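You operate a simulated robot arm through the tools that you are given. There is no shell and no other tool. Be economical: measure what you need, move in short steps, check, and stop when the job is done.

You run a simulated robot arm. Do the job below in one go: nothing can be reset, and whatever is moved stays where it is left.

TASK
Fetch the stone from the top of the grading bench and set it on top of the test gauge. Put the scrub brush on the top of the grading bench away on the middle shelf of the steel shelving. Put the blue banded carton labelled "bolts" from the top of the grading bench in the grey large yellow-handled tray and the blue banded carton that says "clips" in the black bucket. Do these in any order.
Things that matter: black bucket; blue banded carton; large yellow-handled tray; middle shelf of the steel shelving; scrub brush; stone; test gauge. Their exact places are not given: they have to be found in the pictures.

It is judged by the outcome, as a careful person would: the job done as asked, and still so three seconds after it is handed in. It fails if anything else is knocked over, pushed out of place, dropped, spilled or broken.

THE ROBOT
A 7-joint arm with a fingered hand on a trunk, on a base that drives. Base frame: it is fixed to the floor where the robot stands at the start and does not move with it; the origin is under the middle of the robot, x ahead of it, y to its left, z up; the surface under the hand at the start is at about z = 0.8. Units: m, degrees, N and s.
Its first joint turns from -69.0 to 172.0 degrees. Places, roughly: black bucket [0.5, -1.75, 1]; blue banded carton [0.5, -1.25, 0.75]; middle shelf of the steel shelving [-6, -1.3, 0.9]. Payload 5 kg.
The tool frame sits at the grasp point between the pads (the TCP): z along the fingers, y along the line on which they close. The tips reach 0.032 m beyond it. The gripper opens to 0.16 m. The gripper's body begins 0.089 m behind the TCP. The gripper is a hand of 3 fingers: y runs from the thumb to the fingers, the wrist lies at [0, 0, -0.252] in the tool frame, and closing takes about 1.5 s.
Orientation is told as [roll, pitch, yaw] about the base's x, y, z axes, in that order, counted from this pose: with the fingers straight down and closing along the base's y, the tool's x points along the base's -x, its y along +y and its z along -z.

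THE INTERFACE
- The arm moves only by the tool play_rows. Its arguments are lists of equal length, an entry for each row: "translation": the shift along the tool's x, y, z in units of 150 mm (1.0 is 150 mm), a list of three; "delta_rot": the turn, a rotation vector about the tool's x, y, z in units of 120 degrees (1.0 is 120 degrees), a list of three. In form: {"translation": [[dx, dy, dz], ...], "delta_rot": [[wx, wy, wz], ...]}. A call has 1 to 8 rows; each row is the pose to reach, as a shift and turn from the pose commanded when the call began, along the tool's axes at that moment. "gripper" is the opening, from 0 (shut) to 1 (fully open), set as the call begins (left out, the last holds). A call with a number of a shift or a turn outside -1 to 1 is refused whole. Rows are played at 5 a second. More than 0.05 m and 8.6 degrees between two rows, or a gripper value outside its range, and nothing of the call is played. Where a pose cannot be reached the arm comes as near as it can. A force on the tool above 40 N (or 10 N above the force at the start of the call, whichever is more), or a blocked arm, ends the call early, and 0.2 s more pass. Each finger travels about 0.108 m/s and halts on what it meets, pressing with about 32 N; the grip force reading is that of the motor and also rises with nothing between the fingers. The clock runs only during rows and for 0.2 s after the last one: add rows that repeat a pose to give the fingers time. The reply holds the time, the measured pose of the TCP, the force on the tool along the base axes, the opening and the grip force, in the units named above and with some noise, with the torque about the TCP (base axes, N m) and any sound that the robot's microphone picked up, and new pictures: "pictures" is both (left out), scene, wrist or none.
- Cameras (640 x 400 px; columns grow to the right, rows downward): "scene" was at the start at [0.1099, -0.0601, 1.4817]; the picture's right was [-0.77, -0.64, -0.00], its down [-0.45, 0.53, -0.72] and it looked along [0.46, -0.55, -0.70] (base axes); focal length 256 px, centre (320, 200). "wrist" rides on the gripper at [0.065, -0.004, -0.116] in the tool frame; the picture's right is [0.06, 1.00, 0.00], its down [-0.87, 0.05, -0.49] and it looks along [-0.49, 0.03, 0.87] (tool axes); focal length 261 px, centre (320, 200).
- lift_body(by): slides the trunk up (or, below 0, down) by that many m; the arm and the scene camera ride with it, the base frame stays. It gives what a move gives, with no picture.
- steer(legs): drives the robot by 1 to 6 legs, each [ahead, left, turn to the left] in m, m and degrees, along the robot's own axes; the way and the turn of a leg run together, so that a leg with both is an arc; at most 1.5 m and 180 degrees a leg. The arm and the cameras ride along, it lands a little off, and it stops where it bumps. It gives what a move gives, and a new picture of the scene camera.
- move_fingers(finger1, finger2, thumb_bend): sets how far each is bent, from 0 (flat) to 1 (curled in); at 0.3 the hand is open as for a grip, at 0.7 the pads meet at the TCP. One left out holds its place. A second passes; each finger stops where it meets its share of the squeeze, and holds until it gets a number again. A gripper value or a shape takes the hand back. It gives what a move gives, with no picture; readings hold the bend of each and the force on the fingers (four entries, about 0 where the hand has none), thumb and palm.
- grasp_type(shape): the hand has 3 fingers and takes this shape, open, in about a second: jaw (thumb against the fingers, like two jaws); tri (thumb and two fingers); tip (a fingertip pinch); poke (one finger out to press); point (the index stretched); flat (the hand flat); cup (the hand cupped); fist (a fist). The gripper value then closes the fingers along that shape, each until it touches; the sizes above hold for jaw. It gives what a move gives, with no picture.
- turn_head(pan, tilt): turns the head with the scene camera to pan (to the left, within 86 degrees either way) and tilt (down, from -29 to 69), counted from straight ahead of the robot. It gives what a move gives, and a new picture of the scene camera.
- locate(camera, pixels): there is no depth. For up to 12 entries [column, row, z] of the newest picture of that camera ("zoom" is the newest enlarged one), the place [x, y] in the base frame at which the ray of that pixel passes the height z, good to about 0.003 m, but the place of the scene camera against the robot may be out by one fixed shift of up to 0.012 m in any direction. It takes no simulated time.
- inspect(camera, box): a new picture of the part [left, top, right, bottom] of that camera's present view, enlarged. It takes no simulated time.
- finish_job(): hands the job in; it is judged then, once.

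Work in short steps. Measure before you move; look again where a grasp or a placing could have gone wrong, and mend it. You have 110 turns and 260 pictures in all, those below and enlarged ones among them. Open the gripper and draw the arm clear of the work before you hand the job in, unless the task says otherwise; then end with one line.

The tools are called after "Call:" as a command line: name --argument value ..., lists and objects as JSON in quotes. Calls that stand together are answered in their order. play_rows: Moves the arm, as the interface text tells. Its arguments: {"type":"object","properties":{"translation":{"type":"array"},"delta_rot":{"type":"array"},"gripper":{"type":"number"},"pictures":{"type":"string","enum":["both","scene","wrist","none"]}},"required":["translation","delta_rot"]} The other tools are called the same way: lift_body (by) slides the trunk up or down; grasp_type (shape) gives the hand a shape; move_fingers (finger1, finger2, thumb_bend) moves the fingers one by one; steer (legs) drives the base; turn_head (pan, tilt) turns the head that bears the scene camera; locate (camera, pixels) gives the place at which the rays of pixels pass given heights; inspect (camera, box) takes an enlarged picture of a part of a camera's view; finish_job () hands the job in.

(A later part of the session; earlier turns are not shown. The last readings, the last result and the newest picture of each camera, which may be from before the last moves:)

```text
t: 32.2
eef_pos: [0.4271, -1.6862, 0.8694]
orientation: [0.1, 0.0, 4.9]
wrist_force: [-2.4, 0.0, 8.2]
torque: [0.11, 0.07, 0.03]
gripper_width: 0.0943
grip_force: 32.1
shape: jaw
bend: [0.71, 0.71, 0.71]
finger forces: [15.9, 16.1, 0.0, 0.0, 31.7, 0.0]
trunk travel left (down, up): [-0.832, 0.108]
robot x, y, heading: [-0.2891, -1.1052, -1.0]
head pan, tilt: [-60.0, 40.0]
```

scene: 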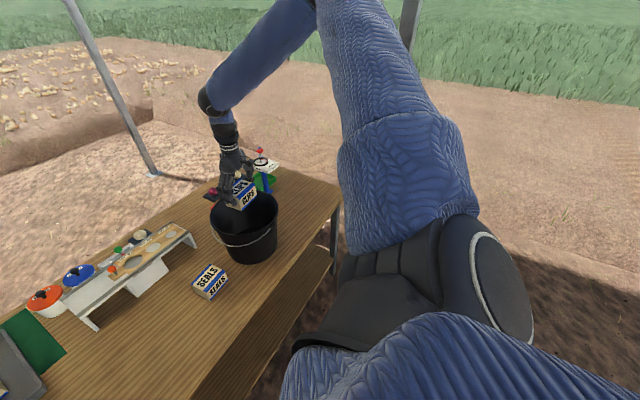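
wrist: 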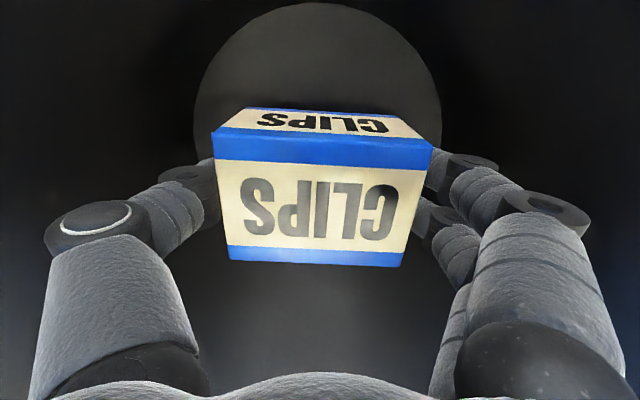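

Contact (+8 N). I open slightly and raise the hand by arm, then by trunk.

Call:
play_rows --translation '[[0, 0, 0], [0, 0, 0], [0, 0, 0], [0, 0, 0]]' --delta_rot '[[0, 0, 0], [0, 0, 0], [0, 0, 0], [0, 0, 0]]' --gripper 0.72 --pictures "none"

Call:
lift_body --by 0.1

Call:
play_rows --translation '[[0, 0, -0.25], [0, 0, -0.5], [0, 0, -0.75], [0, 0, -1.0]]' --delta_rot '[[0, 0, 0], [0, 0, 0], [0, 0, 0], [0, 0, 0]]' --pictures "wrist"

```text
t: 33.2
eef_pos: [0.4275, -1.6871, 0.8691]
orientation: [0.0, 0.0, 4.9]
wrist_force: [0.0, 0.0, -0.5]
torque: [0.03, -0.04, 0.0]
gripper_width: 0.1147
grip_force: 0.0
shape: jaw
bend: [0.65, 0.65, 0.62]
finger forces: [0.0, 0.0, 0.1, 0.0, 0.0, 0.0]
trunk travel left (down, up): [-0.832, 0.108]
robot x, y, heading: [-0.2944, -1.1022, -0.5]
head pan, tilt: [-60.0, 40.0]
```

```text
t: 34.5
eef_pos: [0.427, -1.6869, 0.969]
orientation: [0.0, -0.1, 4.8]
wrist_force: [0.3, -0.4, 0.6]
torque: [0.01, 0.01, -0.02]
gripper_width: 0.1148
grip_force: 0.0
shape: jaw
bend: [0.65, 0.65, 0.62]
finger forces: [0.0, 0.0, 0.0, 0.0, 0.0, 0.0]
trunk travel left (down, up): [-0.932, 0.008]
robot x, y, heading: [-0.2869, -1.1034, -0.5]
head pan, tilt: [-60.0, 40.0]
```

```text
t: 35.5
eef_pos: [0.4259, -1.6852, 1.1216]
orientation: [-0.1, -0.1, 4.9]
wrist_force: [-0.1, 0.3, -0.2]
torque: [0.01, -0.04, 0.0]
gripper_width: 0.1149
grip_force: 0.0
shape: jaw
bend: [0.65, 0.65, 0.62]
finger forces: [0.0, 0.0, 0.1, 0.0, 0.0, 0.1]
trunk travel left (down, up): [-0.932, 0.008]
robot x, y, heading: [-0.2903, -1.1025, -0.7]
head pan, tilt: [-60.0, 40.0]
```

wrist: 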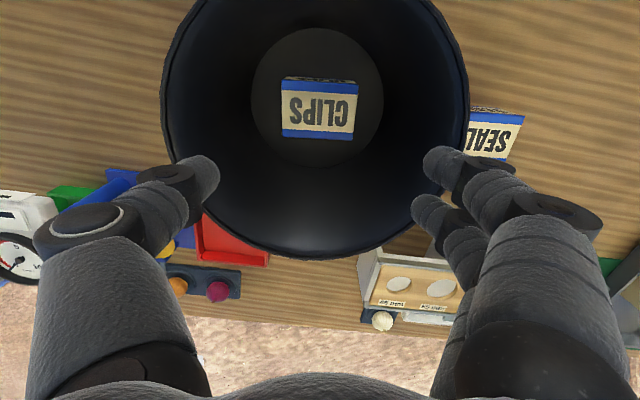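

CLIPS rests in the bucket. I take a close look at the second dial device in the scene to be sure which object is the "test gauge".

Call:
turn_head --pan -55 --tilt 30

Call:
inspect --camera "scene" --box '[180, 100, 310, 240]'

```text
t: 36.2
eef_pos: [0.4289, -1.6856, 1.1193]
orientation: [0.0, 0.0, 4.9]
wrist_force: [0.1, 0.3, 0.3]
torque: [-0.03, 0.01, -0.01]
gripper_width: 0.1151
grip_force: 0.0
shape: jaw
bend: [0.65, 0.65, 0.62]
finger forces: [0.0, 0.0, 0.1, 0.1, 0.1, 0.0]
trunk travel left (down, up): [-0.932, 0.008]
robot x, y, heading: [-0.2897, -1.1069, -0.5]
head pan, tilt: [-55.0, 30.0]
```

scene: 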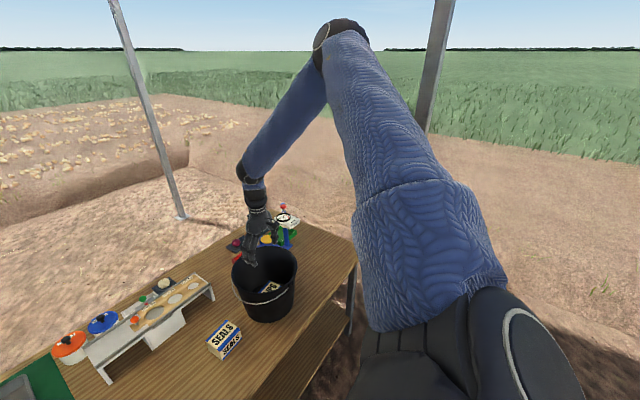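

```text
2.86 times, centred on (245, 170) of scene
```

zoom: 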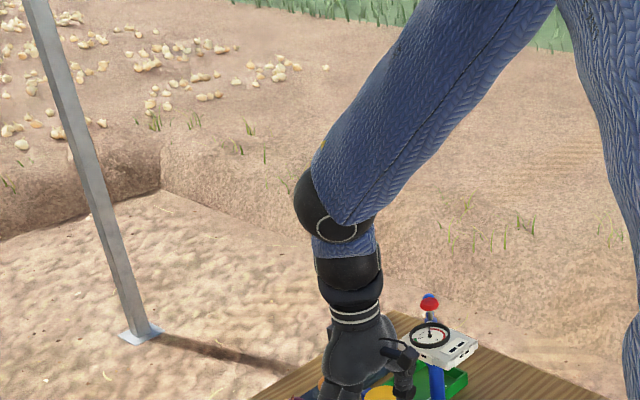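

The far device is a firmness tester fixed on its stand; the free BAR gauge is the test gauge. I open up and strafe left 1.48 m toward the stone at x≈0.43.

Call:
steer --legs '[[0, 1.45, 0]]'

Call:
turn_head --pan -25 --tilt 48

Call:
play_rows --translation '[[0, 0, 0]]' --delta_rot '[[0, 0, 0.04]]' --gripper 1.0 --pictures "wrist"

```text
t: 43.5
eef_pos: [0.4405, -0.2217, 1.1183]
orientation: [0.0, 0.0, 5.6]
wrist_force: [0.6, -1.1, -0.2]
torque: [0.03, 0.03, -0.03]
gripper_width: 0.1149
grip_force: 0.2
shape: jaw
bend: [0.65, 0.65, 0.62]
finger forces: [0.0, 0.1, 0.0, 0.1, 0.1, 0.0]
trunk travel left (down, up): [-0.932, 0.008]
robot x, y, heading: [-0.2875, 0.35, 0.4]
head pan, tilt: [-55.0, 30.0]
```

scene: 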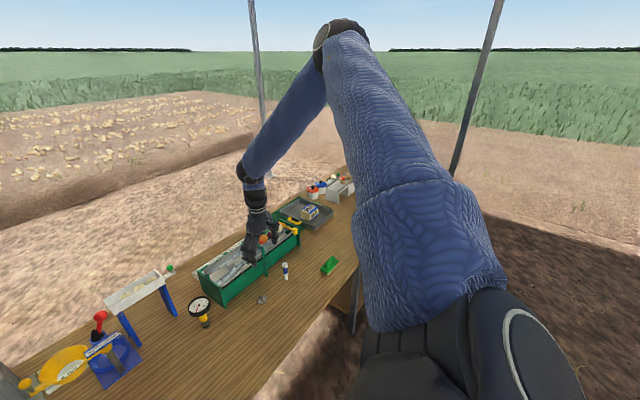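

```text
t: 44.4
eef_pos: [0.4408, -0.2233, 1.1191]
orientation: [0.0, -0.1, 5.5]
wrist_force: [0.3, 0.7, -0.6]
torque: [-0.04, 0.0, -0.03]
gripper_width: 0.1152
grip_force: 0.0
shape: jaw
bend: [0.65, 0.65, 0.62]
finger forces: [0.0, 0.1, 0.0, 0.1, 0.0, 0.0]
trunk travel left (down, up): [-0.932, 0.008]
robot x, y, heading: [-0.2796, 0.3486, 0.3]
head pan, tilt: [-25.0, 48.0]
```

scene: 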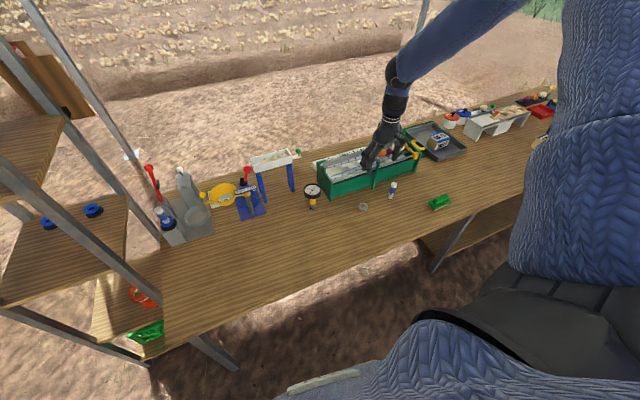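

```text
t: 44.8
eef_pos: [0.4398, -0.2231, 1.1202]
orientation: [0.1, 0.0, 0.7]
wrist_force: [0.3, 0.1, -0.5]
torque: [-0.01, -0.04, 0.02]
gripper_width: 0.1598
grip_force: 0.0
shape: jaw
bend: [0.3, 0.3, 0.3]
finger forces: [0.1, 0.1, 0.0, 0.1, 0.0, 0.1]
trunk travel left (down, up): [-0.932, 0.008]
robot x, y, heading: [-0.288, 0.3501, 0.4]
head pan, tilt: [-25.0, 48.0]
```

wrist: 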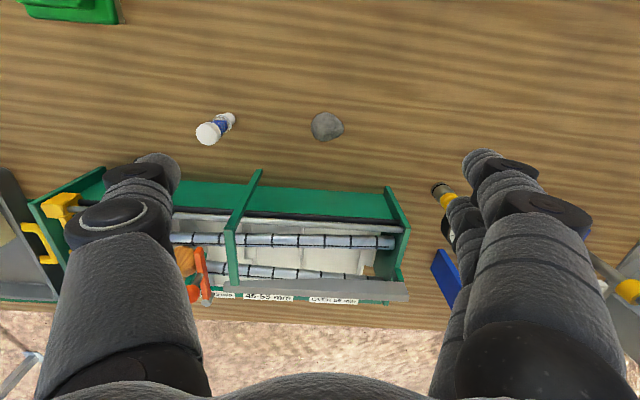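

The stone is at (327,126) in the wrist view and the gauge is near (448,200), half hidden. I locate the stone and look at both closely.

Call:
locate --camera "wrist" --pixels '[[310, 128, 0.81], [344, 124, 0.81], [325, 111, 0.81], [328, 142, 0.81], [435, 187, 0.81]]'

Call:
locate --camera "scene" --pixels '[[363, 207, 0.815], [313, 206, 0.8], [312, 191, 0.9]]'

Call:
inspect --camera "scene" --box '[280, 160, 400, 235]'

Call:
inspect --camera "wrist" --box '[280, 80, 380, 160]'

```text
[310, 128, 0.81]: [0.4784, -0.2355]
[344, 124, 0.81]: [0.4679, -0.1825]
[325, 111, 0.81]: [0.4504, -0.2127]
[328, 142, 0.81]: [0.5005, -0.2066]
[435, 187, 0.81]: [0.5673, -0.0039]
```

```text
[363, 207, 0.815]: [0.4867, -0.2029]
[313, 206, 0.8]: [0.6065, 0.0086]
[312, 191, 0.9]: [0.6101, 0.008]
```

```text
5.33 times, centred on (340, 198) of scene
```

zoom: 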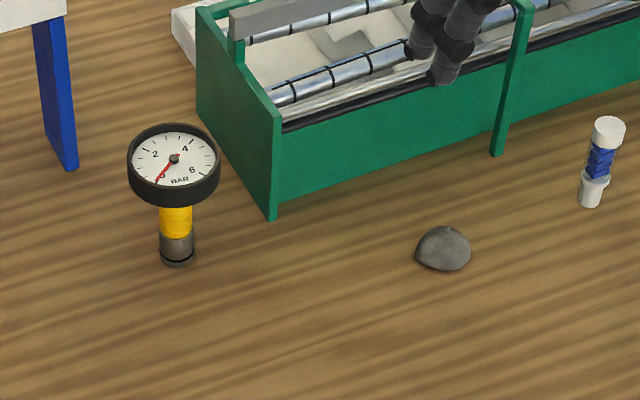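

```text
5.00 times, centred on (330, 120) of wrist
```

zoom: 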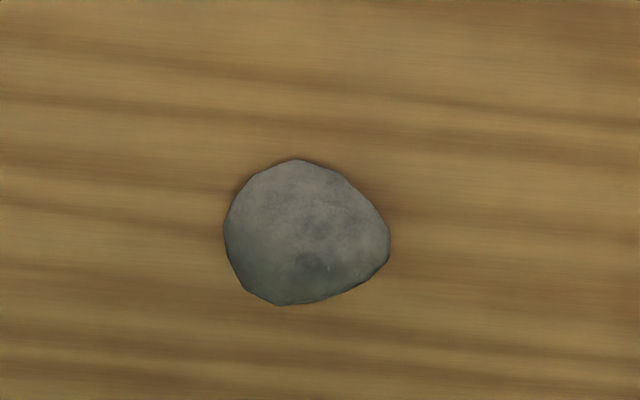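

Stone centre is about (0.475,-0.209), ~5 cm across. I align over it and lower the trunk by 0.2 m.

Call:
play_rows --translation '[[-0.233, 0.093, 0]]' --delta_rot '[[0, 0, 0]]' --pictures "none"

Call:
lift_body --by -0.2

Call:
play_rows --translation '[[0, 0, 0]]' --delta_rot '[[0, 0, 0]]' --pictures "both"

```text
t: 45.2
eef_pos: [0.4761, -0.208, 1.1191]
orientation: [0.0, 0.0, 0.7]
wrist_force: [-0.9, 0.4, 0.7]
torque: [0.0, 0.05, 0.0]
gripper_width: 0.1598
grip_force: 0.0
shape: jaw
bend: [0.3, 0.3, 0.3]
finger forces: [0.0, 0.0, 0.0, 0.0, 0.1, 0.1]
trunk travel left (down, up): [-0.932, 0.008]
robot x, y, heading: [-0.2861, 0.3509, 0.1]
head pan, tilt: [-25.0, 48.0]
```

```text
t: 47.4
eef_pos: [0.4744, -0.2071, 0.921]
orientation: [0.1, 0.0, 0.7]
wrist_force: [-0.4, -0.2, 0.1]
torque: [-0.03, -0.01, 0.02]
gripper_width: 0.16
grip_force: 0.0
shape: jaw
bend: [0.3, 0.3, 0.3]
finger forces: [0.0, 0.1, 0.1, 0.0, 0.0, 0.1]
trunk travel left (down, up): [-0.732, 0.208]
robot x, y, heading: [-0.2853, 0.3528, 0.2]
head pan, tilt: [-25.0, 48.0]
```

```text
t: 47.8
eef_pos: [0.4749, -0.2073, 0.9212]
orientation: [0.1, 0.0, 0.8]
wrist_force: [0.4, 0.4, -0.1]
torque: [-0.01, 0.02, -0.01]
gripper_width: 0.1597
grip_force: 0.1
shape: jaw
bend: [0.3, 0.3, 0.3]
finger forces: [0.0, 0.0, 0.0, 0.0, 0.0, 0.1]
trunk travel left (down, up): [-0.732, 0.208]
robot x, y, heading: [-0.2852, 0.3525, 0.1]
head pan, tilt: [-25.0, 48.0]
```

scene: 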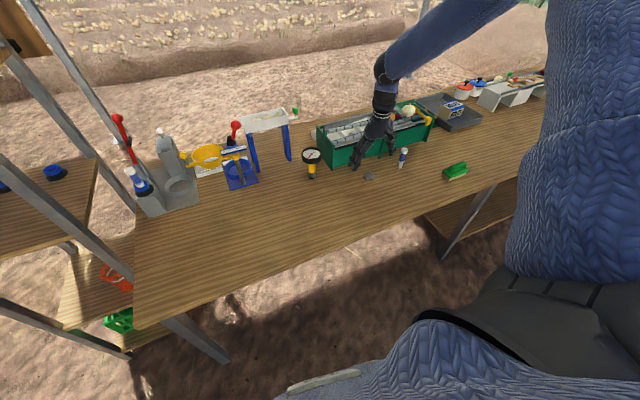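
wrist: 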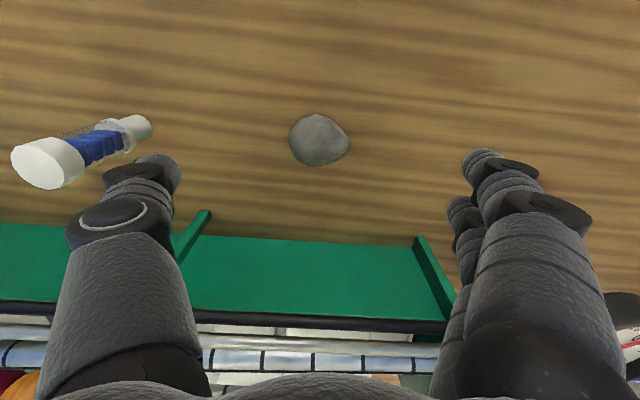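

The toolbox and the bottle are near. I locate the stone again, the toolbox's front and the bottle, to see clearances before descending.

Call:
locate --camera "wrist" --pixels '[[289, 140, 0.81], [350, 145, 0.81], [318, 113, 0.81], [318, 166, 0.81], [320, 237, 0.8], [320, 237, 0.9], [320, 318, 0.87], [140, 128, 0.8], [45, 165, 0.88], [85, 155, 0.88], [205, 212, 0.9], [420, 238, 0.9]]'

Call:
inspect --camera "scene" --box '[290, 80, 450, 200]'

```text
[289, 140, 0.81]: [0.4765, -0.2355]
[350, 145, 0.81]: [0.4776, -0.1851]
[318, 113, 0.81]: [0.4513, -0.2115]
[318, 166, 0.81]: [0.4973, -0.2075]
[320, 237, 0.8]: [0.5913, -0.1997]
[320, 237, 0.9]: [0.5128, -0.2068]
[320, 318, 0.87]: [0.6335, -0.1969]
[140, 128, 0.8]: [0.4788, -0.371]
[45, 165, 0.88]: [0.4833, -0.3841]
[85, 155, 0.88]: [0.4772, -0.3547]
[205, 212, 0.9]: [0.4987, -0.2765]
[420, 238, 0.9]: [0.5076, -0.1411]
```

```text
3.33 times, centred on (370, 140) of scene
```

zoom: 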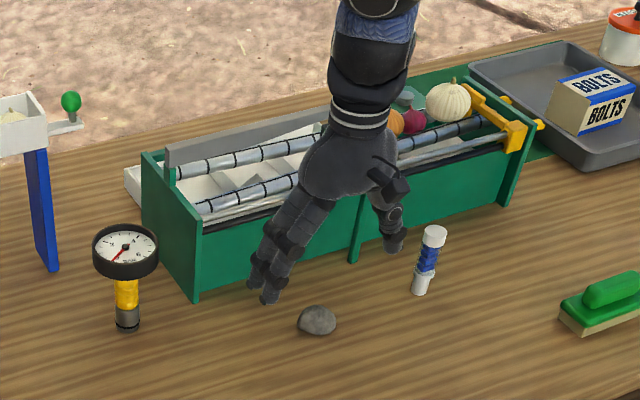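

Clearances: toolbox front ≈0.59 m, bottle y≈-0.37: fine. I descend 0.08 m over the stone.

Call:
play_rows --translation '[[0, -0.015, 0.2], [0, -0.015, 0.4], [0, -0.015, 0.5], [0, -0.015, 0.54]]' --delta_rot '[[0, 0, 0], [0, 0, 0], [0, 0, 0], [0, 0, 0]]' --pictures "wrist"

```text
t: 48.8
eef_pos: [0.4753, -0.2089, 0.8361]
orientation: [0.0, 0.1, 0.7]
wrist_force: [1.1, 0.5, -0.4]
torque: [-0.02, -0.02, 0.0]
gripper_width: 0.1599
grip_force: 0.1
shape: jaw
bend: [0.3, 0.3, 0.3]
finger forces: [0.1, 0.0, 0.0, 0.1, 0.1, 0.1]
trunk travel left (down, up): [-0.732, 0.208]
robot x, y, heading: [-0.2855, 0.3502, 0.0]
head pan, tilt: [-25.0, 48.0]
```

wrist: 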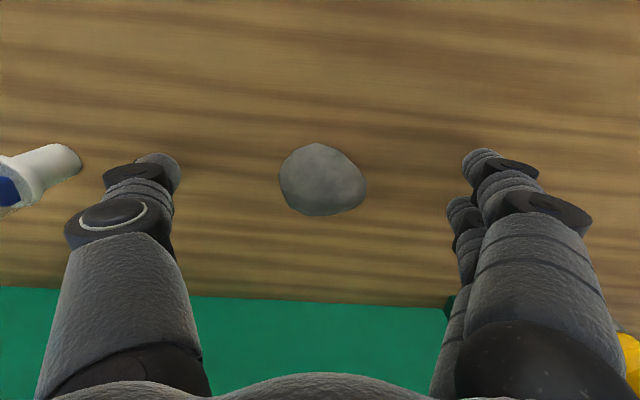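

The stone is centred; I close on it.

Call:
play_rows --translation '[[0, 0, 0], [0, 0, 0], [0, 0, 0], [0, 0, 0], [0, 0, 0], [0, 0, 0], [0, 0, 0]]' --delta_rot '[[0, 0, 0], [0, 0, 0], [0, 0, 0], [0, 0, 0], [0, 0, 0], [0, 0, 0], [0, 0, 0]]' --gripper 0.0 --pictures "wrist"

```text
t: 50.4
eef_pos: [0.4748, -0.2099, 0.8386]
orientation: [0.0, 0.0, 0.6]
wrist_force: [-0.6, -0.8, 1.3]
torque: [-0.07, 0.03, 0.0]
gripper_width: 0.0303
grip_force: 31.8
shape: jaw
bend: [0.73, 0.73, 0.7]
finger forces: [11.0, 12.9, 0.0, 0.1, 23.2, 0.1]
trunk travel left (down, up): [-0.732, 0.208]
robot x, y, heading: [-0.2868, 0.3542, -0.0]
head pan, tilt: [-25.0, 48.0]
```

wrist: 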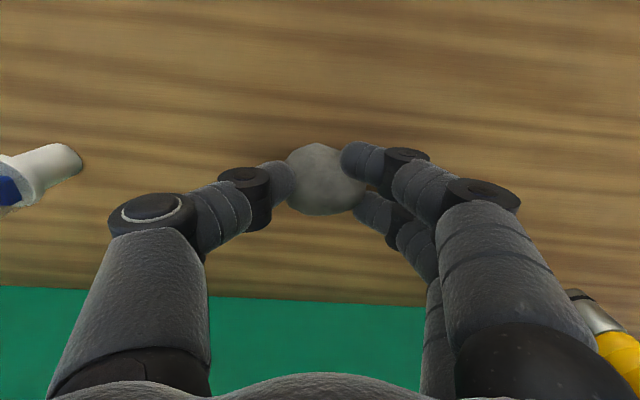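

The fingers hold the stone (23 N). I lift straight up 0.15 m and look.

Call:
play_rows --translation '[[0, 0, -0.1], [0, 0, -0.4], [0, 0, -0.7], [0, 0, -1.0]]' --delta_rot '[[0, 0, 0], [0, 0, 0], [0, 0, 0], [0, 0, 0]]' --pictures "both"

Call:
inspect --camera "scene" --box '[290, 80, 450, 200]'

```text
t: 51.4
eef_pos: [0.4728, -0.2109, 0.991]
orientation: [0.0, -0.1, 0.7]
wrist_force: [-0.6, -0.6, -1.2]
torque: [-0.05, -0.02, 0.04]
gripper_width: 0.03
grip_force: 32.0
shape: jaw
bend: [0.73, 0.73, 0.7]
finger forces: [11.8, 13.5, 0.1, 0.1, 20.6, 0.0]
trunk travel left (down, up): [-0.732, 0.208]
robot x, y, heading: [-0.2855, 0.3543, 0.2]
head pan, tilt: [-25.0, 48.0]
```

scene: 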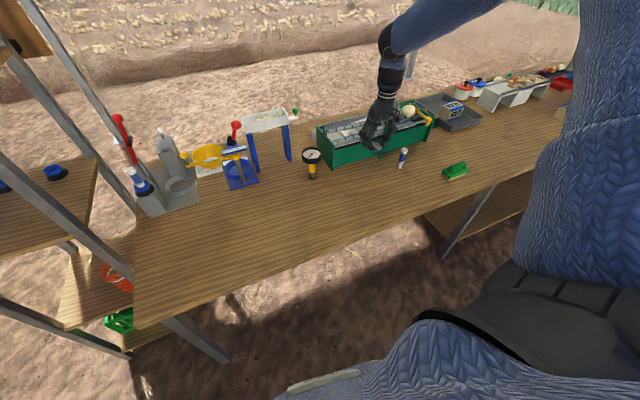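
wrist: 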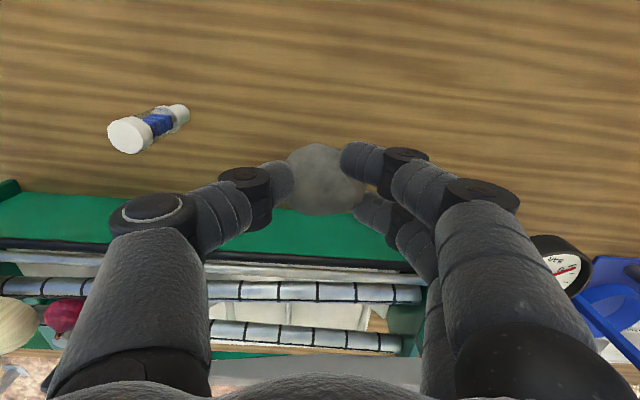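

```text
3.33 times, centred on (370, 140) of scene
```

zoom: 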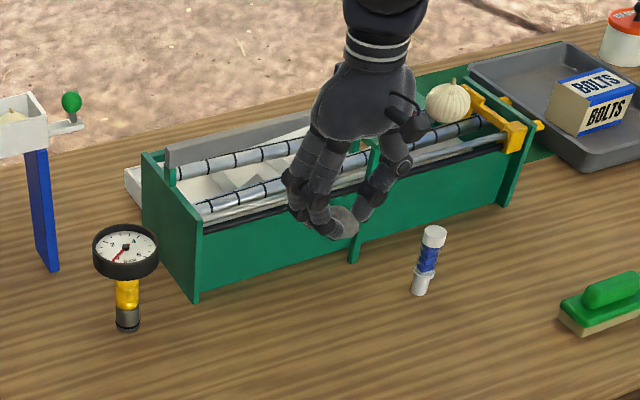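

I use the gauge's foot at (312,177) and dial face centre (311.5,153.8), finding the height at which the dial lies above its foot.

Call:
locate --camera "scene" --pixels '[[312, 177.3, 0.8], [311.7, 154, 0.88], [311.7, 154, 0.9], [311.7, 154, 0.92], [302, 154, 0.9], [321.4, 154, 0.9], [311.7, 148, 0.9], [311.7, 159, 0.9]]'

Call:
inspect --camera "scene" --box '[290, 135, 338, 190]'

```text
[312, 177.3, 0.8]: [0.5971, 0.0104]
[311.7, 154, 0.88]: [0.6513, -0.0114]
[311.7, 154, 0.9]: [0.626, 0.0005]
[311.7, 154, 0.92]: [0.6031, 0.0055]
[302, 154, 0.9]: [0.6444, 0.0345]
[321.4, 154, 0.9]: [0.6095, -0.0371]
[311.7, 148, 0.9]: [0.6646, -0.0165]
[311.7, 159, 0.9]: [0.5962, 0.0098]
```

```text
7.27 times, centred on (314, 162) of scene
```

zoom: 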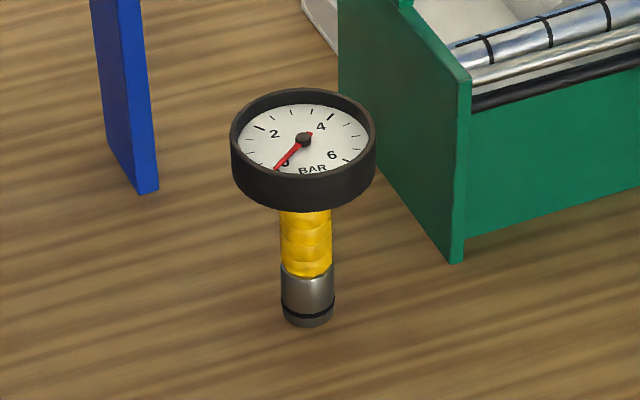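

The dial's centre is about (0.60,0.005), rim top near z≈0.925, and there is a white funnel stand on blue legs beyond it. I locate that stand and first raise the trunk a bit for clearance.

Call:
lift_body --by 0.06

Call:
play_rows --translation '[[0, 0.25, 0], [0, 0.5, 0], [0, 0.75, 0], [0, 1.0, 0]]' --delta_rot '[[0, 0, 0], [0, 0, 0], [0, 0, 0], [0, 0, 0]]' --pictures "both"

```text
t: 52.4
eef_pos: [0.4735, -0.212, 1.049]
orientation: [0.2, 0.0, 0.7]
wrist_force: [-1.0, 0.0, -1.2]
torque: [0.06, 0.01, 0.02]
gripper_width: 0.0294
grip_force: 31.9
shape: jaw
bend: [0.73, 0.73, 0.7]
finger forces: [13.6, 14.2, 0.0, 0.0, 20.6, 0.0]
trunk travel left (down, up): [-0.792, 0.148]
robot x, y, heading: [-0.2817, 0.3528, 0.5]
head pan, tilt: [-25.0, 48.0]
```

```text
t: 53.4
eef_pos: [0.4709, -0.0588, 1.0507]
orientation: [0.0, 0.1, 0.7]
wrist_force: [0.8, 0.4, -2.3]
torque: [-0.03, 0.02, 0.01]
gripper_width: 0.0295
grip_force: 31.7
shape: jaw
bend: [0.73, 0.73, 0.7]
finger forces: [14.2, 14.7, 0.1, 0.0, 20.9, 0.0]
trunk travel left (down, up): [-0.792, 0.148]
robot x, y, heading: [-0.2859, 0.3502, 0.0]
head pan, tilt: [-25.0, 48.0]
```

scene: 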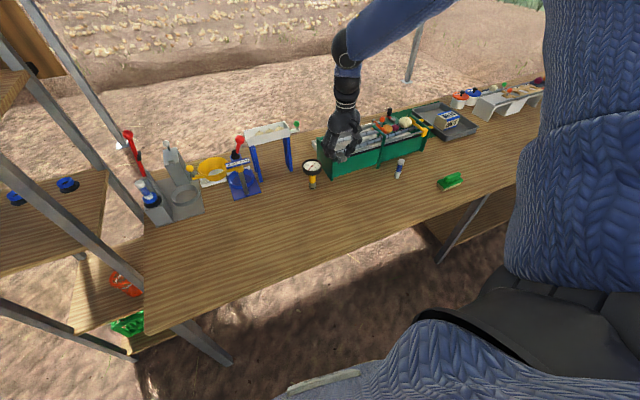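
wrist: 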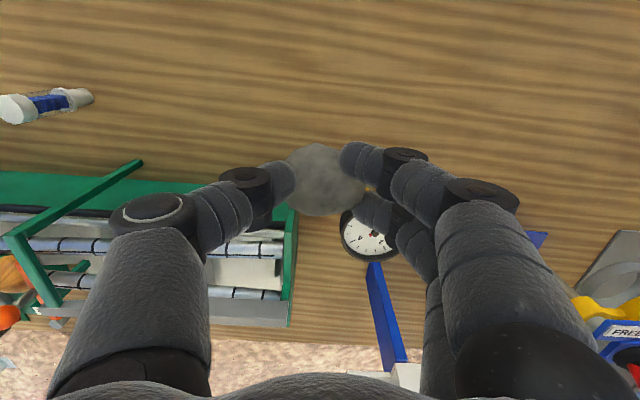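

The dial hub shows at (373,233) and the stand's blue leg foot at (372,263), top at (402,363). I locate them.

Call:
locate --camera "wrist" --pixels '[[373, 233, 0.92], [373, 233, 0.91], [341, 230, 0.925], [372, 262, 0.925], [372, 264, 0.8], [402, 363, 0.98], [402, 363, 0.95], [402, 363, 0.92]]'

Call:
locate --camera "scene" --pixels '[[312.5, 189, 0.8], [312, 166.5, 0.91], [312, 166.5, 0.92], [312, 166.5, 0.93], [290, 172, 0.8], [289, 137, 0.95], [289, 137, 1.0], [250, 141, 0.95]]'

Call:
inspect --camera "wrist" --box '[260, 130, 460, 280]'

Call:
inspect --camera "scene" --box '[230, 110, 370, 200]'

```text
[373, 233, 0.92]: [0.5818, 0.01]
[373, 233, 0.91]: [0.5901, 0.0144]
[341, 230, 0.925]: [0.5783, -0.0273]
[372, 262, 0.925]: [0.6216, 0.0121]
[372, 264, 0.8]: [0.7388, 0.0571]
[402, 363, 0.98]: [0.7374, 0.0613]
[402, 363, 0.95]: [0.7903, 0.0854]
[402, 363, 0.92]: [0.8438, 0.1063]
```

```text
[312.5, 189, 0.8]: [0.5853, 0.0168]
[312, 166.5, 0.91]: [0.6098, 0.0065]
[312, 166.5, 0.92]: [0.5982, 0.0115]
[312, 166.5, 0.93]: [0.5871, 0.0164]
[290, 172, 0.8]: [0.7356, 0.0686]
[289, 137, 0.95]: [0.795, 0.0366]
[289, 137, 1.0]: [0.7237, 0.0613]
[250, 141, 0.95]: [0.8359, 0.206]
```

```text
2.67 times, centred on (360, 205) of wrist
```

zoom: 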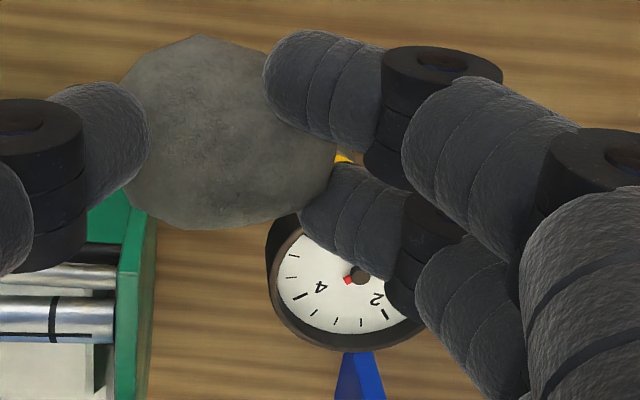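

```text
4.44 times, centred on (300, 155) of scene
```

zoom: 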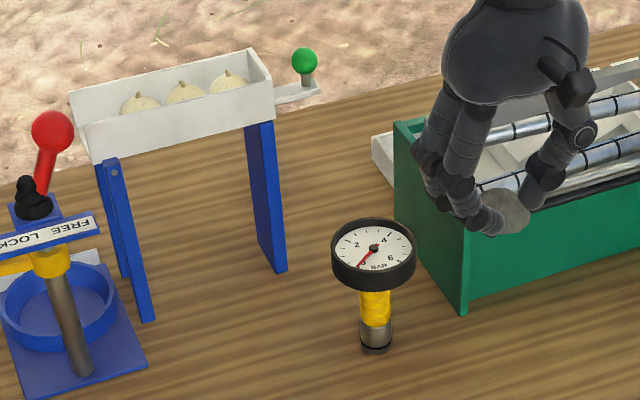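

Dial centre by the wrist is about (0.583,0.011), rim z≈0.92. I shift left 0.07 m to see the dial in full beneath the stone.

Call:
play_rows --translation '[[0.1, 0.23, 0], [0.2, 0.46, 0]]' --delta_rot '[[0, 0, 0], [0, 0, 0]]' --pictures "wrist"

Call:
inspect --camera "wrist" --box '[240, 130, 400, 290]'

```text
t: 54.0
eef_pos: [0.4412, 0.0087, 1.0506]
orientation: [0.0, 0.0, 0.6]
wrist_force: [0.2, 0.1, -1.5]
torque: [-0.04, -0.01, 0.0]
gripper_width: 0.0297
grip_force: 31.5
shape: jaw
bend: [0.73, 0.73, 0.7]
finger forces: [14.4, 14.8, 0.0, 0.1, 21.1, 0.1]
trunk travel left (down, up): [-0.792, 0.148]
robot x, y, heading: [-0.285, 0.3543, 0.1]
head pan, tilt: [-25.0, 48.0]
```

wrist: 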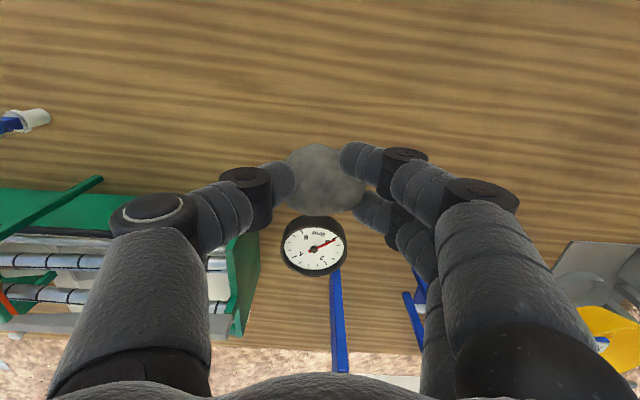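

```text
2.50 times, centred on (320, 210) of wrist
```

zoom: 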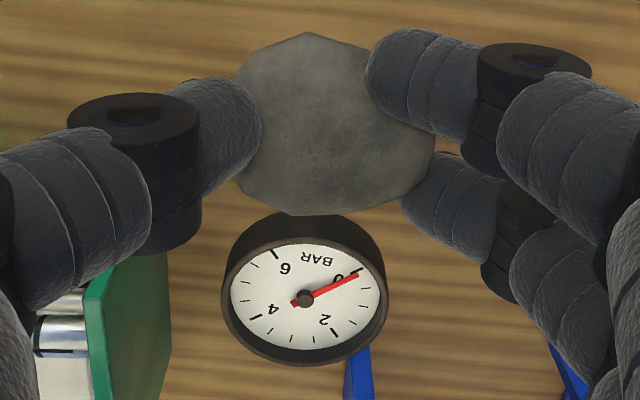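

The full dial is visible: rim from (281,250) to (347,250), bottom (314,276), hub (314,249).

Call:
locate --camera "zoom" --pixels '[[305, 299, 0.92], [222, 300, 0.92], [388, 300, 0.92], [305, 366, 0.92], [305, 299, 0.91], [305, 299, 0.93], [350, 350, 0.8]]'

Call:
inspect --camera "scene" --box '[280, 130, 360, 200]'

```text
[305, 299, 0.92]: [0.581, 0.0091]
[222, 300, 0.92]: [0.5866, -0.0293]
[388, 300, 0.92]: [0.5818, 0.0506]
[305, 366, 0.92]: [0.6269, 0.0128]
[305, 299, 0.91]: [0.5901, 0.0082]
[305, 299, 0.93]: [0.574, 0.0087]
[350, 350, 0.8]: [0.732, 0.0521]
```

```text
5.71 times, centred on (320, 165) of scene
```

zoom: 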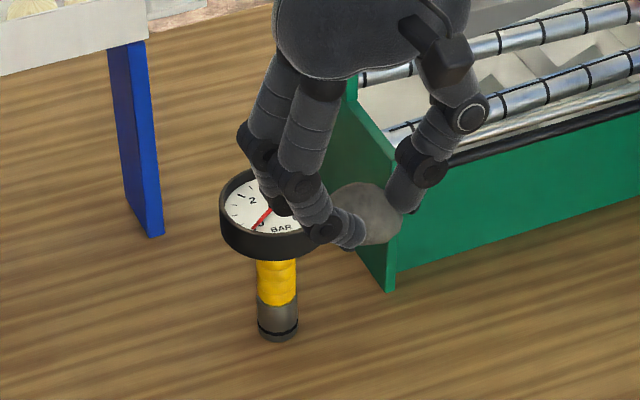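

Dial centre ≈(0.580,0.009), rim z≈0.923. I move forward over it at the present height.

Call:
play_rows --translation '[[-0.25, 0, 0], [-0.5, 0, 0], [-0.75, 0, 0], [-0.925, 0, 0], [-0.925, 0, 0]]' --delta_rot '[[0, 0, 0], [0, 0, 0], [0, 0, 0], [0, 0, 0], [0, 0, 0]]' --pictures "both"

Call:
inspect --camera "wrist" --box '[220, 80, 420, 240]'

Call:
inspect --camera "scene" --box '[260, 110, 370, 200]'

```text
t: 55.2
eef_pos: [0.581, 0.0099, 1.0497]
orientation: [0.1, 0.1, 0.8]
wrist_force: [0.2, 0.2, -1.9]
torque: [-0.01, 0.01, 0.01]
gripper_width: 0.0294
grip_force: 32.3
shape: jaw
bend: [0.73, 0.73, 0.7]
finger forces: [15.4, 15.2, 0.0, 0.0, 20.8, 0.0]
trunk travel left (down, up): [-0.792, 0.148]
robot x, y, heading: [-0.2873, 0.3543, 0.1]
head pan, tilt: [-25.0, 48.0]
```

scene: 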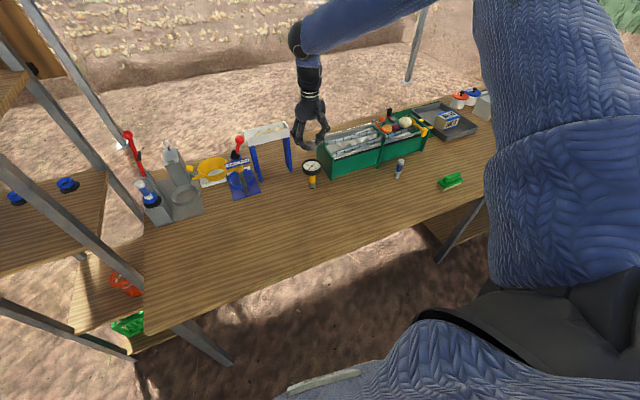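
wrist: 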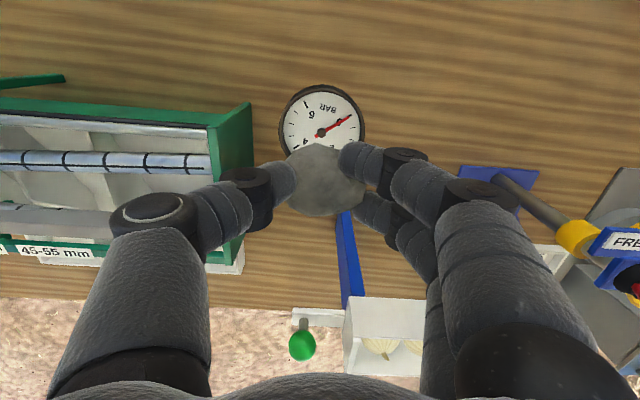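

```text
2.50 times, centred on (320, 160) of wrist
```

zoom: 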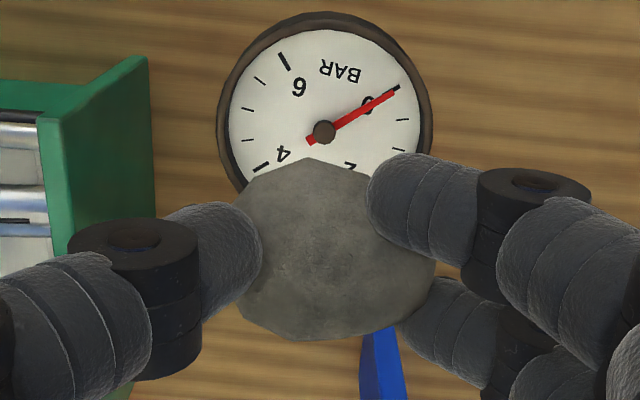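

```text
4.44 times, centred on (315, 155) of scene
```

zoom: 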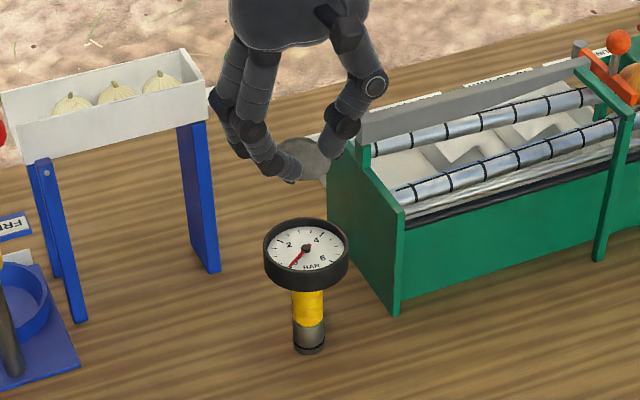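

I measure hub, bezel and the toolbox's end panel against the descent.

Call:
inspect --camera "wrist" --box '[220, 80, 420, 240]'

Call:
locate --camera "zoom" --pixels '[[323, 132, 0.92], [218, 125, 0.92], [432, 125, 0.92], [323, 12, 0.92], [150, 58, 0.9], [150, 58, 0.93], [150, 195, 0.9], [150, 195, 0.93], [320, 250, 1.03]]'

```text
2.50 times, centred on (320, 160) of wrist
```

zoom: 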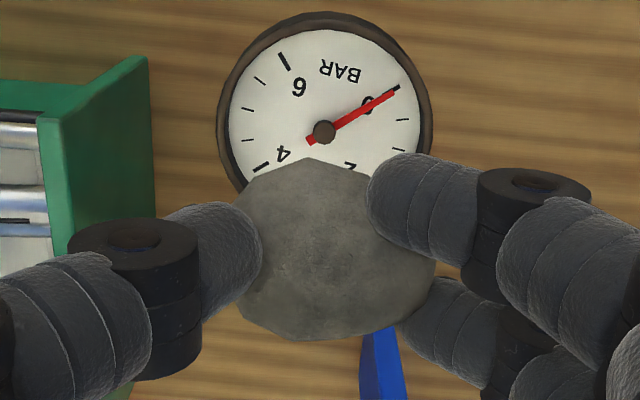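

```text
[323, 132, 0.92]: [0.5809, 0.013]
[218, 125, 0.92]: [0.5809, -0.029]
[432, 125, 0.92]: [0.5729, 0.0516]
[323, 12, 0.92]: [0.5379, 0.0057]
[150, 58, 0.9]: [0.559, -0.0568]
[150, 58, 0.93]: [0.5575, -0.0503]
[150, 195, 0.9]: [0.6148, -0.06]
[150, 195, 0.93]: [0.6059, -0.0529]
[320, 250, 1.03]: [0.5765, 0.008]
```

Hand and dial are aligned within 3 mm. I descend 0.085 m with a small correction, keeping the stone just above the face.

Call:
play_rows --translation '[[-0.017, 0.02, 0.2], [-0.017, 0.02, 0.4], [-0.017, 0.02, 0.5], [-0.017, 0.02, 0.56]]' --delta_rot '[[0, 0, 0], [0, 0, 0], [0, 0, 0], [0, 0, 0]]' --pictures "both"

Call:
inspect --camera "scene" --box '[280, 130, 350, 195]'

```text
t: 56.2
eef_pos: [0.5619, -0.0001, 0.9839]
orientation: [0.1, -0.1, 0.8]
wrist_force: [0.7, 0.4, -1.6]
torque: [-0.02, 0.0, 0.0]
gripper_width: 0.0295
grip_force: 32.1
shape: jaw
bend: [0.73, 0.73, 0.7]
finger forces: [15.7, 15.5, 0.0, 0.1, 20.9, 0.0]
out of reach, approached as far as the arm can: row 2, 3, 4
trunk travel left (down, up): [-0.792, 0.148]
robot x, y, heading: [-0.2843, 0.3517, -0.1]
head pan, tilt: [-25.0, 48.0]
```

scene: 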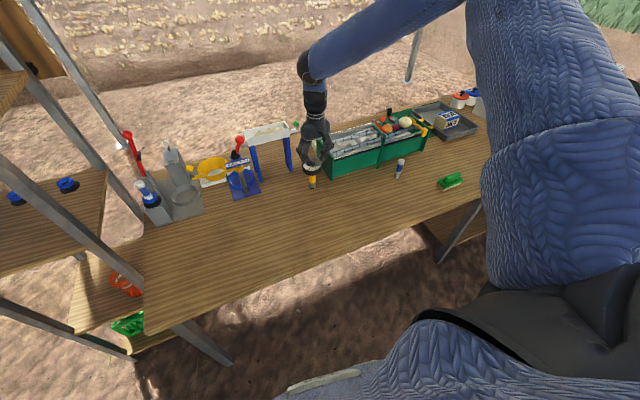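
wrist: 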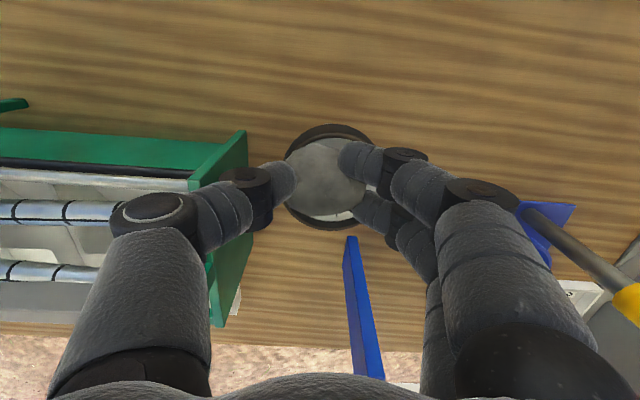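

```text
6.15 times, centred on (315, 162) of scene
```

zoom: 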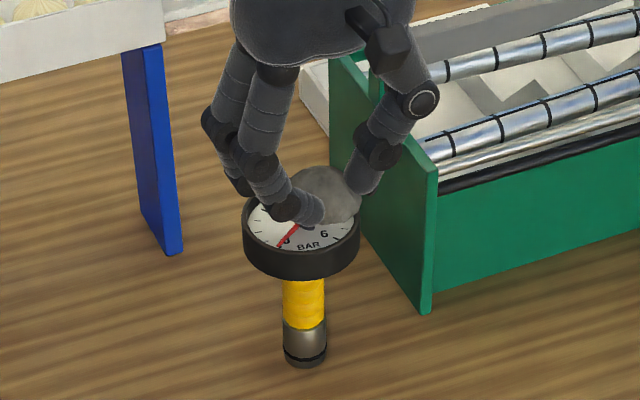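

The arm reached its limit, so I will descend with the trunk: arm back up to z≈1.05 over the dial first.

Call:
play_rows --translation '[[0, 0, -0.25], [0, 0, -0.5]]' --delta_rot '[[0, 0, 0], [0, 0, 0]]' --pictures "none"

```text
t: 56.8
eef_pos: [0.5641, 0.0006, 1.0576]
orientation: [0.0, 0.0, 0.7]
wrist_force: [-0.3, 0.6, -1.1]
torque: [-0.05, 0.0, -0.01]
gripper_width: 0.0293
grip_force: 31.8
shape: jaw
bend: [0.73, 0.73, 0.7]
finger forces: [16.0, 15.7, 0.1, 0.0, 20.9, 0.0]
trunk travel left (down, up): [-0.792, 0.148]
robot x, y, heading: [-0.2869, 0.3548, 0.1]
head pan, tilt: [-25.0, 48.0]
```

Commanded pose follows the reached one. I realign TCP to (0.583,0.0135) and lower the trunk by 0.085 m.

Call:
play_rows --translation '[[-0.127, 0.087, 0], [-0.127, 0.087, 0]]' --delta_rot '[[0, 0, 0], [0, 0, 0]]' --pictures "none"

Call:
lift_body --by -0.08

Call:
play_rows --translation '[[0, 0, 0]]' --delta_rot '[[0, 0, 0]]' --pictures "both"

Call:
inspect --camera "scene" --box '[275, 110, 345, 175]'

Call:
inspect --camera "wrist" --box '[240, 100, 400, 260]'

```text
t: 57.4
eef_pos: [0.5793, 0.0118, 1.0594]
orientation: [0.0, 0.0, 0.7]
wrist_force: [-1.1, -1.2, -1.7]
torque: [-0.03, -0.03, 0.01]
gripper_width: 0.0292
grip_force: 32.0
shape: jaw
bend: [0.73, 0.73, 0.7]
finger forces: [16.3, 15.8, 0.0, 0.0, 21.0, 0.0]
trunk travel left (down, up): [-0.792, 0.148]
robot x, y, heading: [-0.2874, 0.3555, 0.1]
head pan, tilt: [-25.0, 48.0]
```

```text
t: 58.6
eef_pos: [0.5805, 0.0124, 0.9793]
orientation: [0.0, 0.0, 0.7]
wrist_force: [-0.2, 0.6, -2.5]
torque: [-0.01, 0.04, 0.03]
gripper_width: 0.0292
grip_force: 31.7
shape: jaw
bend: [0.73, 0.73, 0.7]
finger forces: [16.2, 15.6, 0.0, 0.0, 21.0, 0.0]
trunk travel left (down, up): [-0.712, 0.228]
robot x, y, heading: [-0.2868, 0.3513, 0.2]
head pan, tilt: [-25.0, 48.0]
```

```text
t: 59.0
eef_pos: [0.5802, 0.0133, 0.9787]
orientation: [0.0, -0.1, 0.7]
wrist_force: [-0.7, 0.4, -1.6]
torque: [0.0, -0.01, 0.0]
gripper_width: 0.0295
grip_force: 32.4
shape: jaw
bend: [0.73, 0.73, 0.7]
finger forces: [16.2, 15.6, 0.0, 0.0, 21.0, 0.0]
trunk travel left (down, up): [-0.712, 0.228]
robot x, y, heading: [-0.2839, 0.3515, -0.0]
head pan, tilt: [-25.0, 48.0]
```

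scene: 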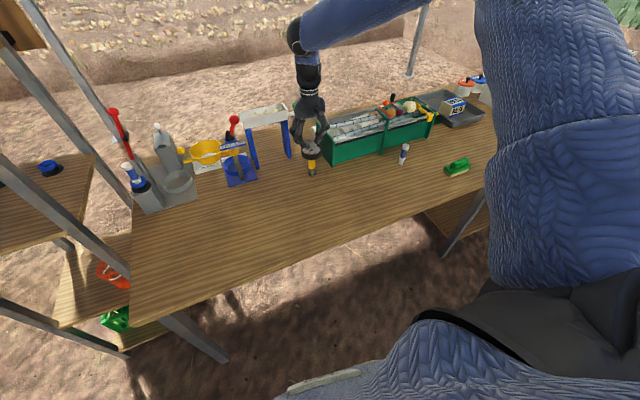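
wrist: 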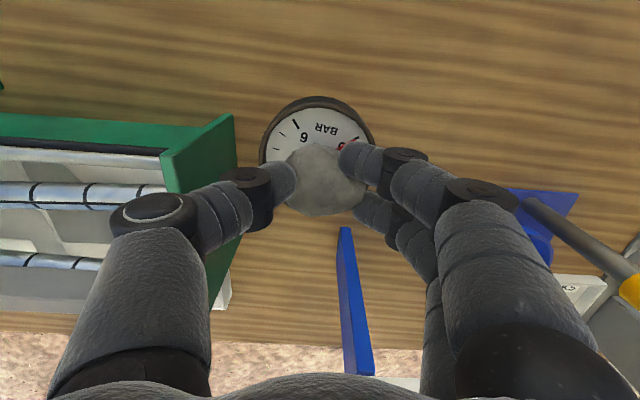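

```text
6.15 times, centred on (310, 142) of scene
```

zoom: 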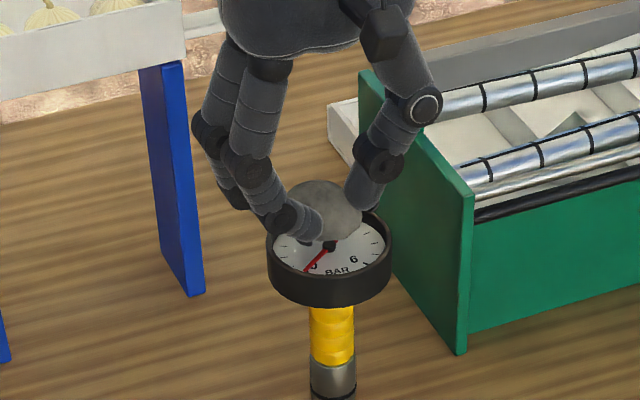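

```text
2.50 times, centred on (320, 180) of wrist
```

zoom: 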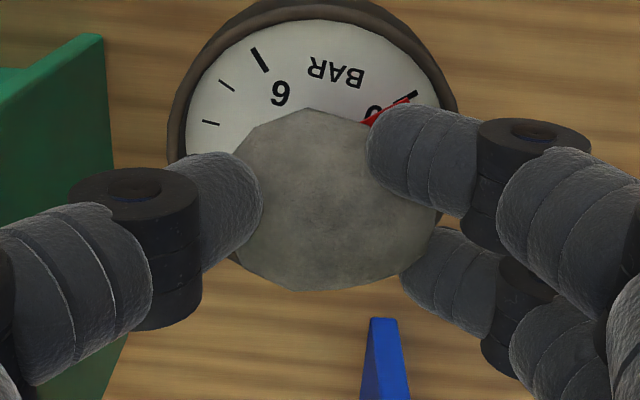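

I check alignment with bezel edges (168,110) and (458,110) and top (314,2) of this zoom.

Call:
locate --camera "zoom" --pixels '[[168, 120, 0.922], [458, 110, 0.922], [314, 2, 0.922], [262, 60, 0.917], [414, 95, 0.917], [335, 195, 0.96], [335, 195, 0.95]]'

```text
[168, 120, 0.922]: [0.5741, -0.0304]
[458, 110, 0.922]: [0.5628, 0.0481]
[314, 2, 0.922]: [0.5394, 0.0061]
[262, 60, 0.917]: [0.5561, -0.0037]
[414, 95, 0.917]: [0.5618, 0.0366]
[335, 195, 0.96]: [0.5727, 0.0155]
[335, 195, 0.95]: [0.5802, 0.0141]
```

Dial centre ≈(0.580,0.009), stone ≈(0.577,0.0145): a small shift, then lower the trunk in small steps.

Call:
play_rows --translation '[[-0.013, -0.037, 0], [-0.013, -0.037, 0]]' --delta_rot '[[0, 0, 0], [0, 0, 0]]' --pictures "none"

Call:
lift_body --by -0.016

Call:
inspect --camera "scene" --box '[275, 110, 345, 175]'

```text
t: 59.6
eef_pos: [0.5826, 0.0076, 0.9785]
orientation: [-0.1, 0.0, 0.7]
wrist_force: [0.1, -0.1, -1.9]
torque: [-0.02, 0.03, 0.02]
gripper_width: 0.0295
grip_force: 32.3
shape: jaw
bend: [0.73, 0.73, 0.7]
finger forces: [16.2, 15.7, 0.0, 0.0, 21.0, 0.0]
trunk travel left (down, up): [-0.712, 0.228]
robot x, y, heading: [-0.2859, 0.3533, 0.4]
head pan, tilt: [-25.0, 48.0]
```

```text
t: 60.3
eef_pos: [0.5859, 0.008, 0.97]
orientation: [0.1, -0.5, 0.6]
wrist_force: [-2.1, -1.0, 22.1]
torque: [-0.04, 0.17, -0.03]
gripper_width: 0.0314
grip_force: 32.2
shape: jaw
bend: [0.73, 0.74, 0.7]
finger forces: [22.5, 19.7, 0.0, 0.0, 32.4, 0.0]
trunk travel left (down, up): [-0.697, 0.243]
robot x, y, heading: [-0.2872, 0.3552, 0.2]
head pan, tilt: [-25.0, 48.0]
stopped: the force on the tool passed its limit at 44 N (the readings are from after the stop); the commanded pose is now the measured one
```

```text
6.15 times, centred on (310, 142) of scene
```

zoom: 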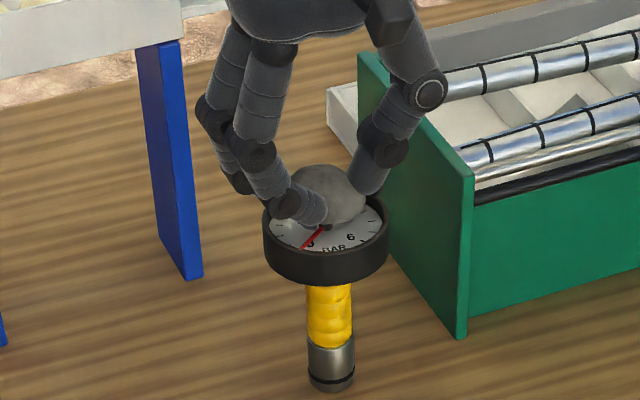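

Contact earlier than reckoned (22 N residual). I relieve the pressure by raising slightly.

Call:
play_rows --translation '[[0, 0, -0.015], [0, 0, -0.015]]' --delta_rot '[[0, 0, 0], [0, 0, 0]]' --pictures "wrist"

```text
t: 60.9
eef_pos: [0.5842, 0.0069, 0.9695]
orientation: [0.1, -0.3, 0.7]
wrist_force: [-0.8, -0.5, 12.1]
torque: [-0.07, 0.0, -0.01]
gripper_width: 0.0313
grip_force: 31.8
shape: jaw
bend: [0.73, 0.74, 0.7]
finger forces: [21.3, 19.3, 0.1, 0.1, 28.7, 0.0]
trunk travel left (down, up): [-0.697, 0.243]
robot x, y, heading: [-0.2883, 0.3554, 0.4]
head pan, tilt: [-25.0, 48.0]
```

wrist: 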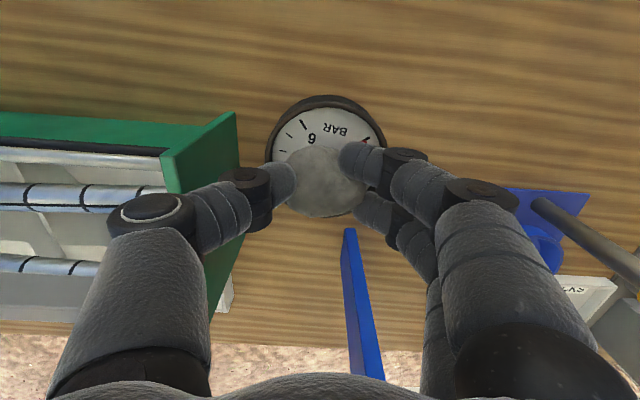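

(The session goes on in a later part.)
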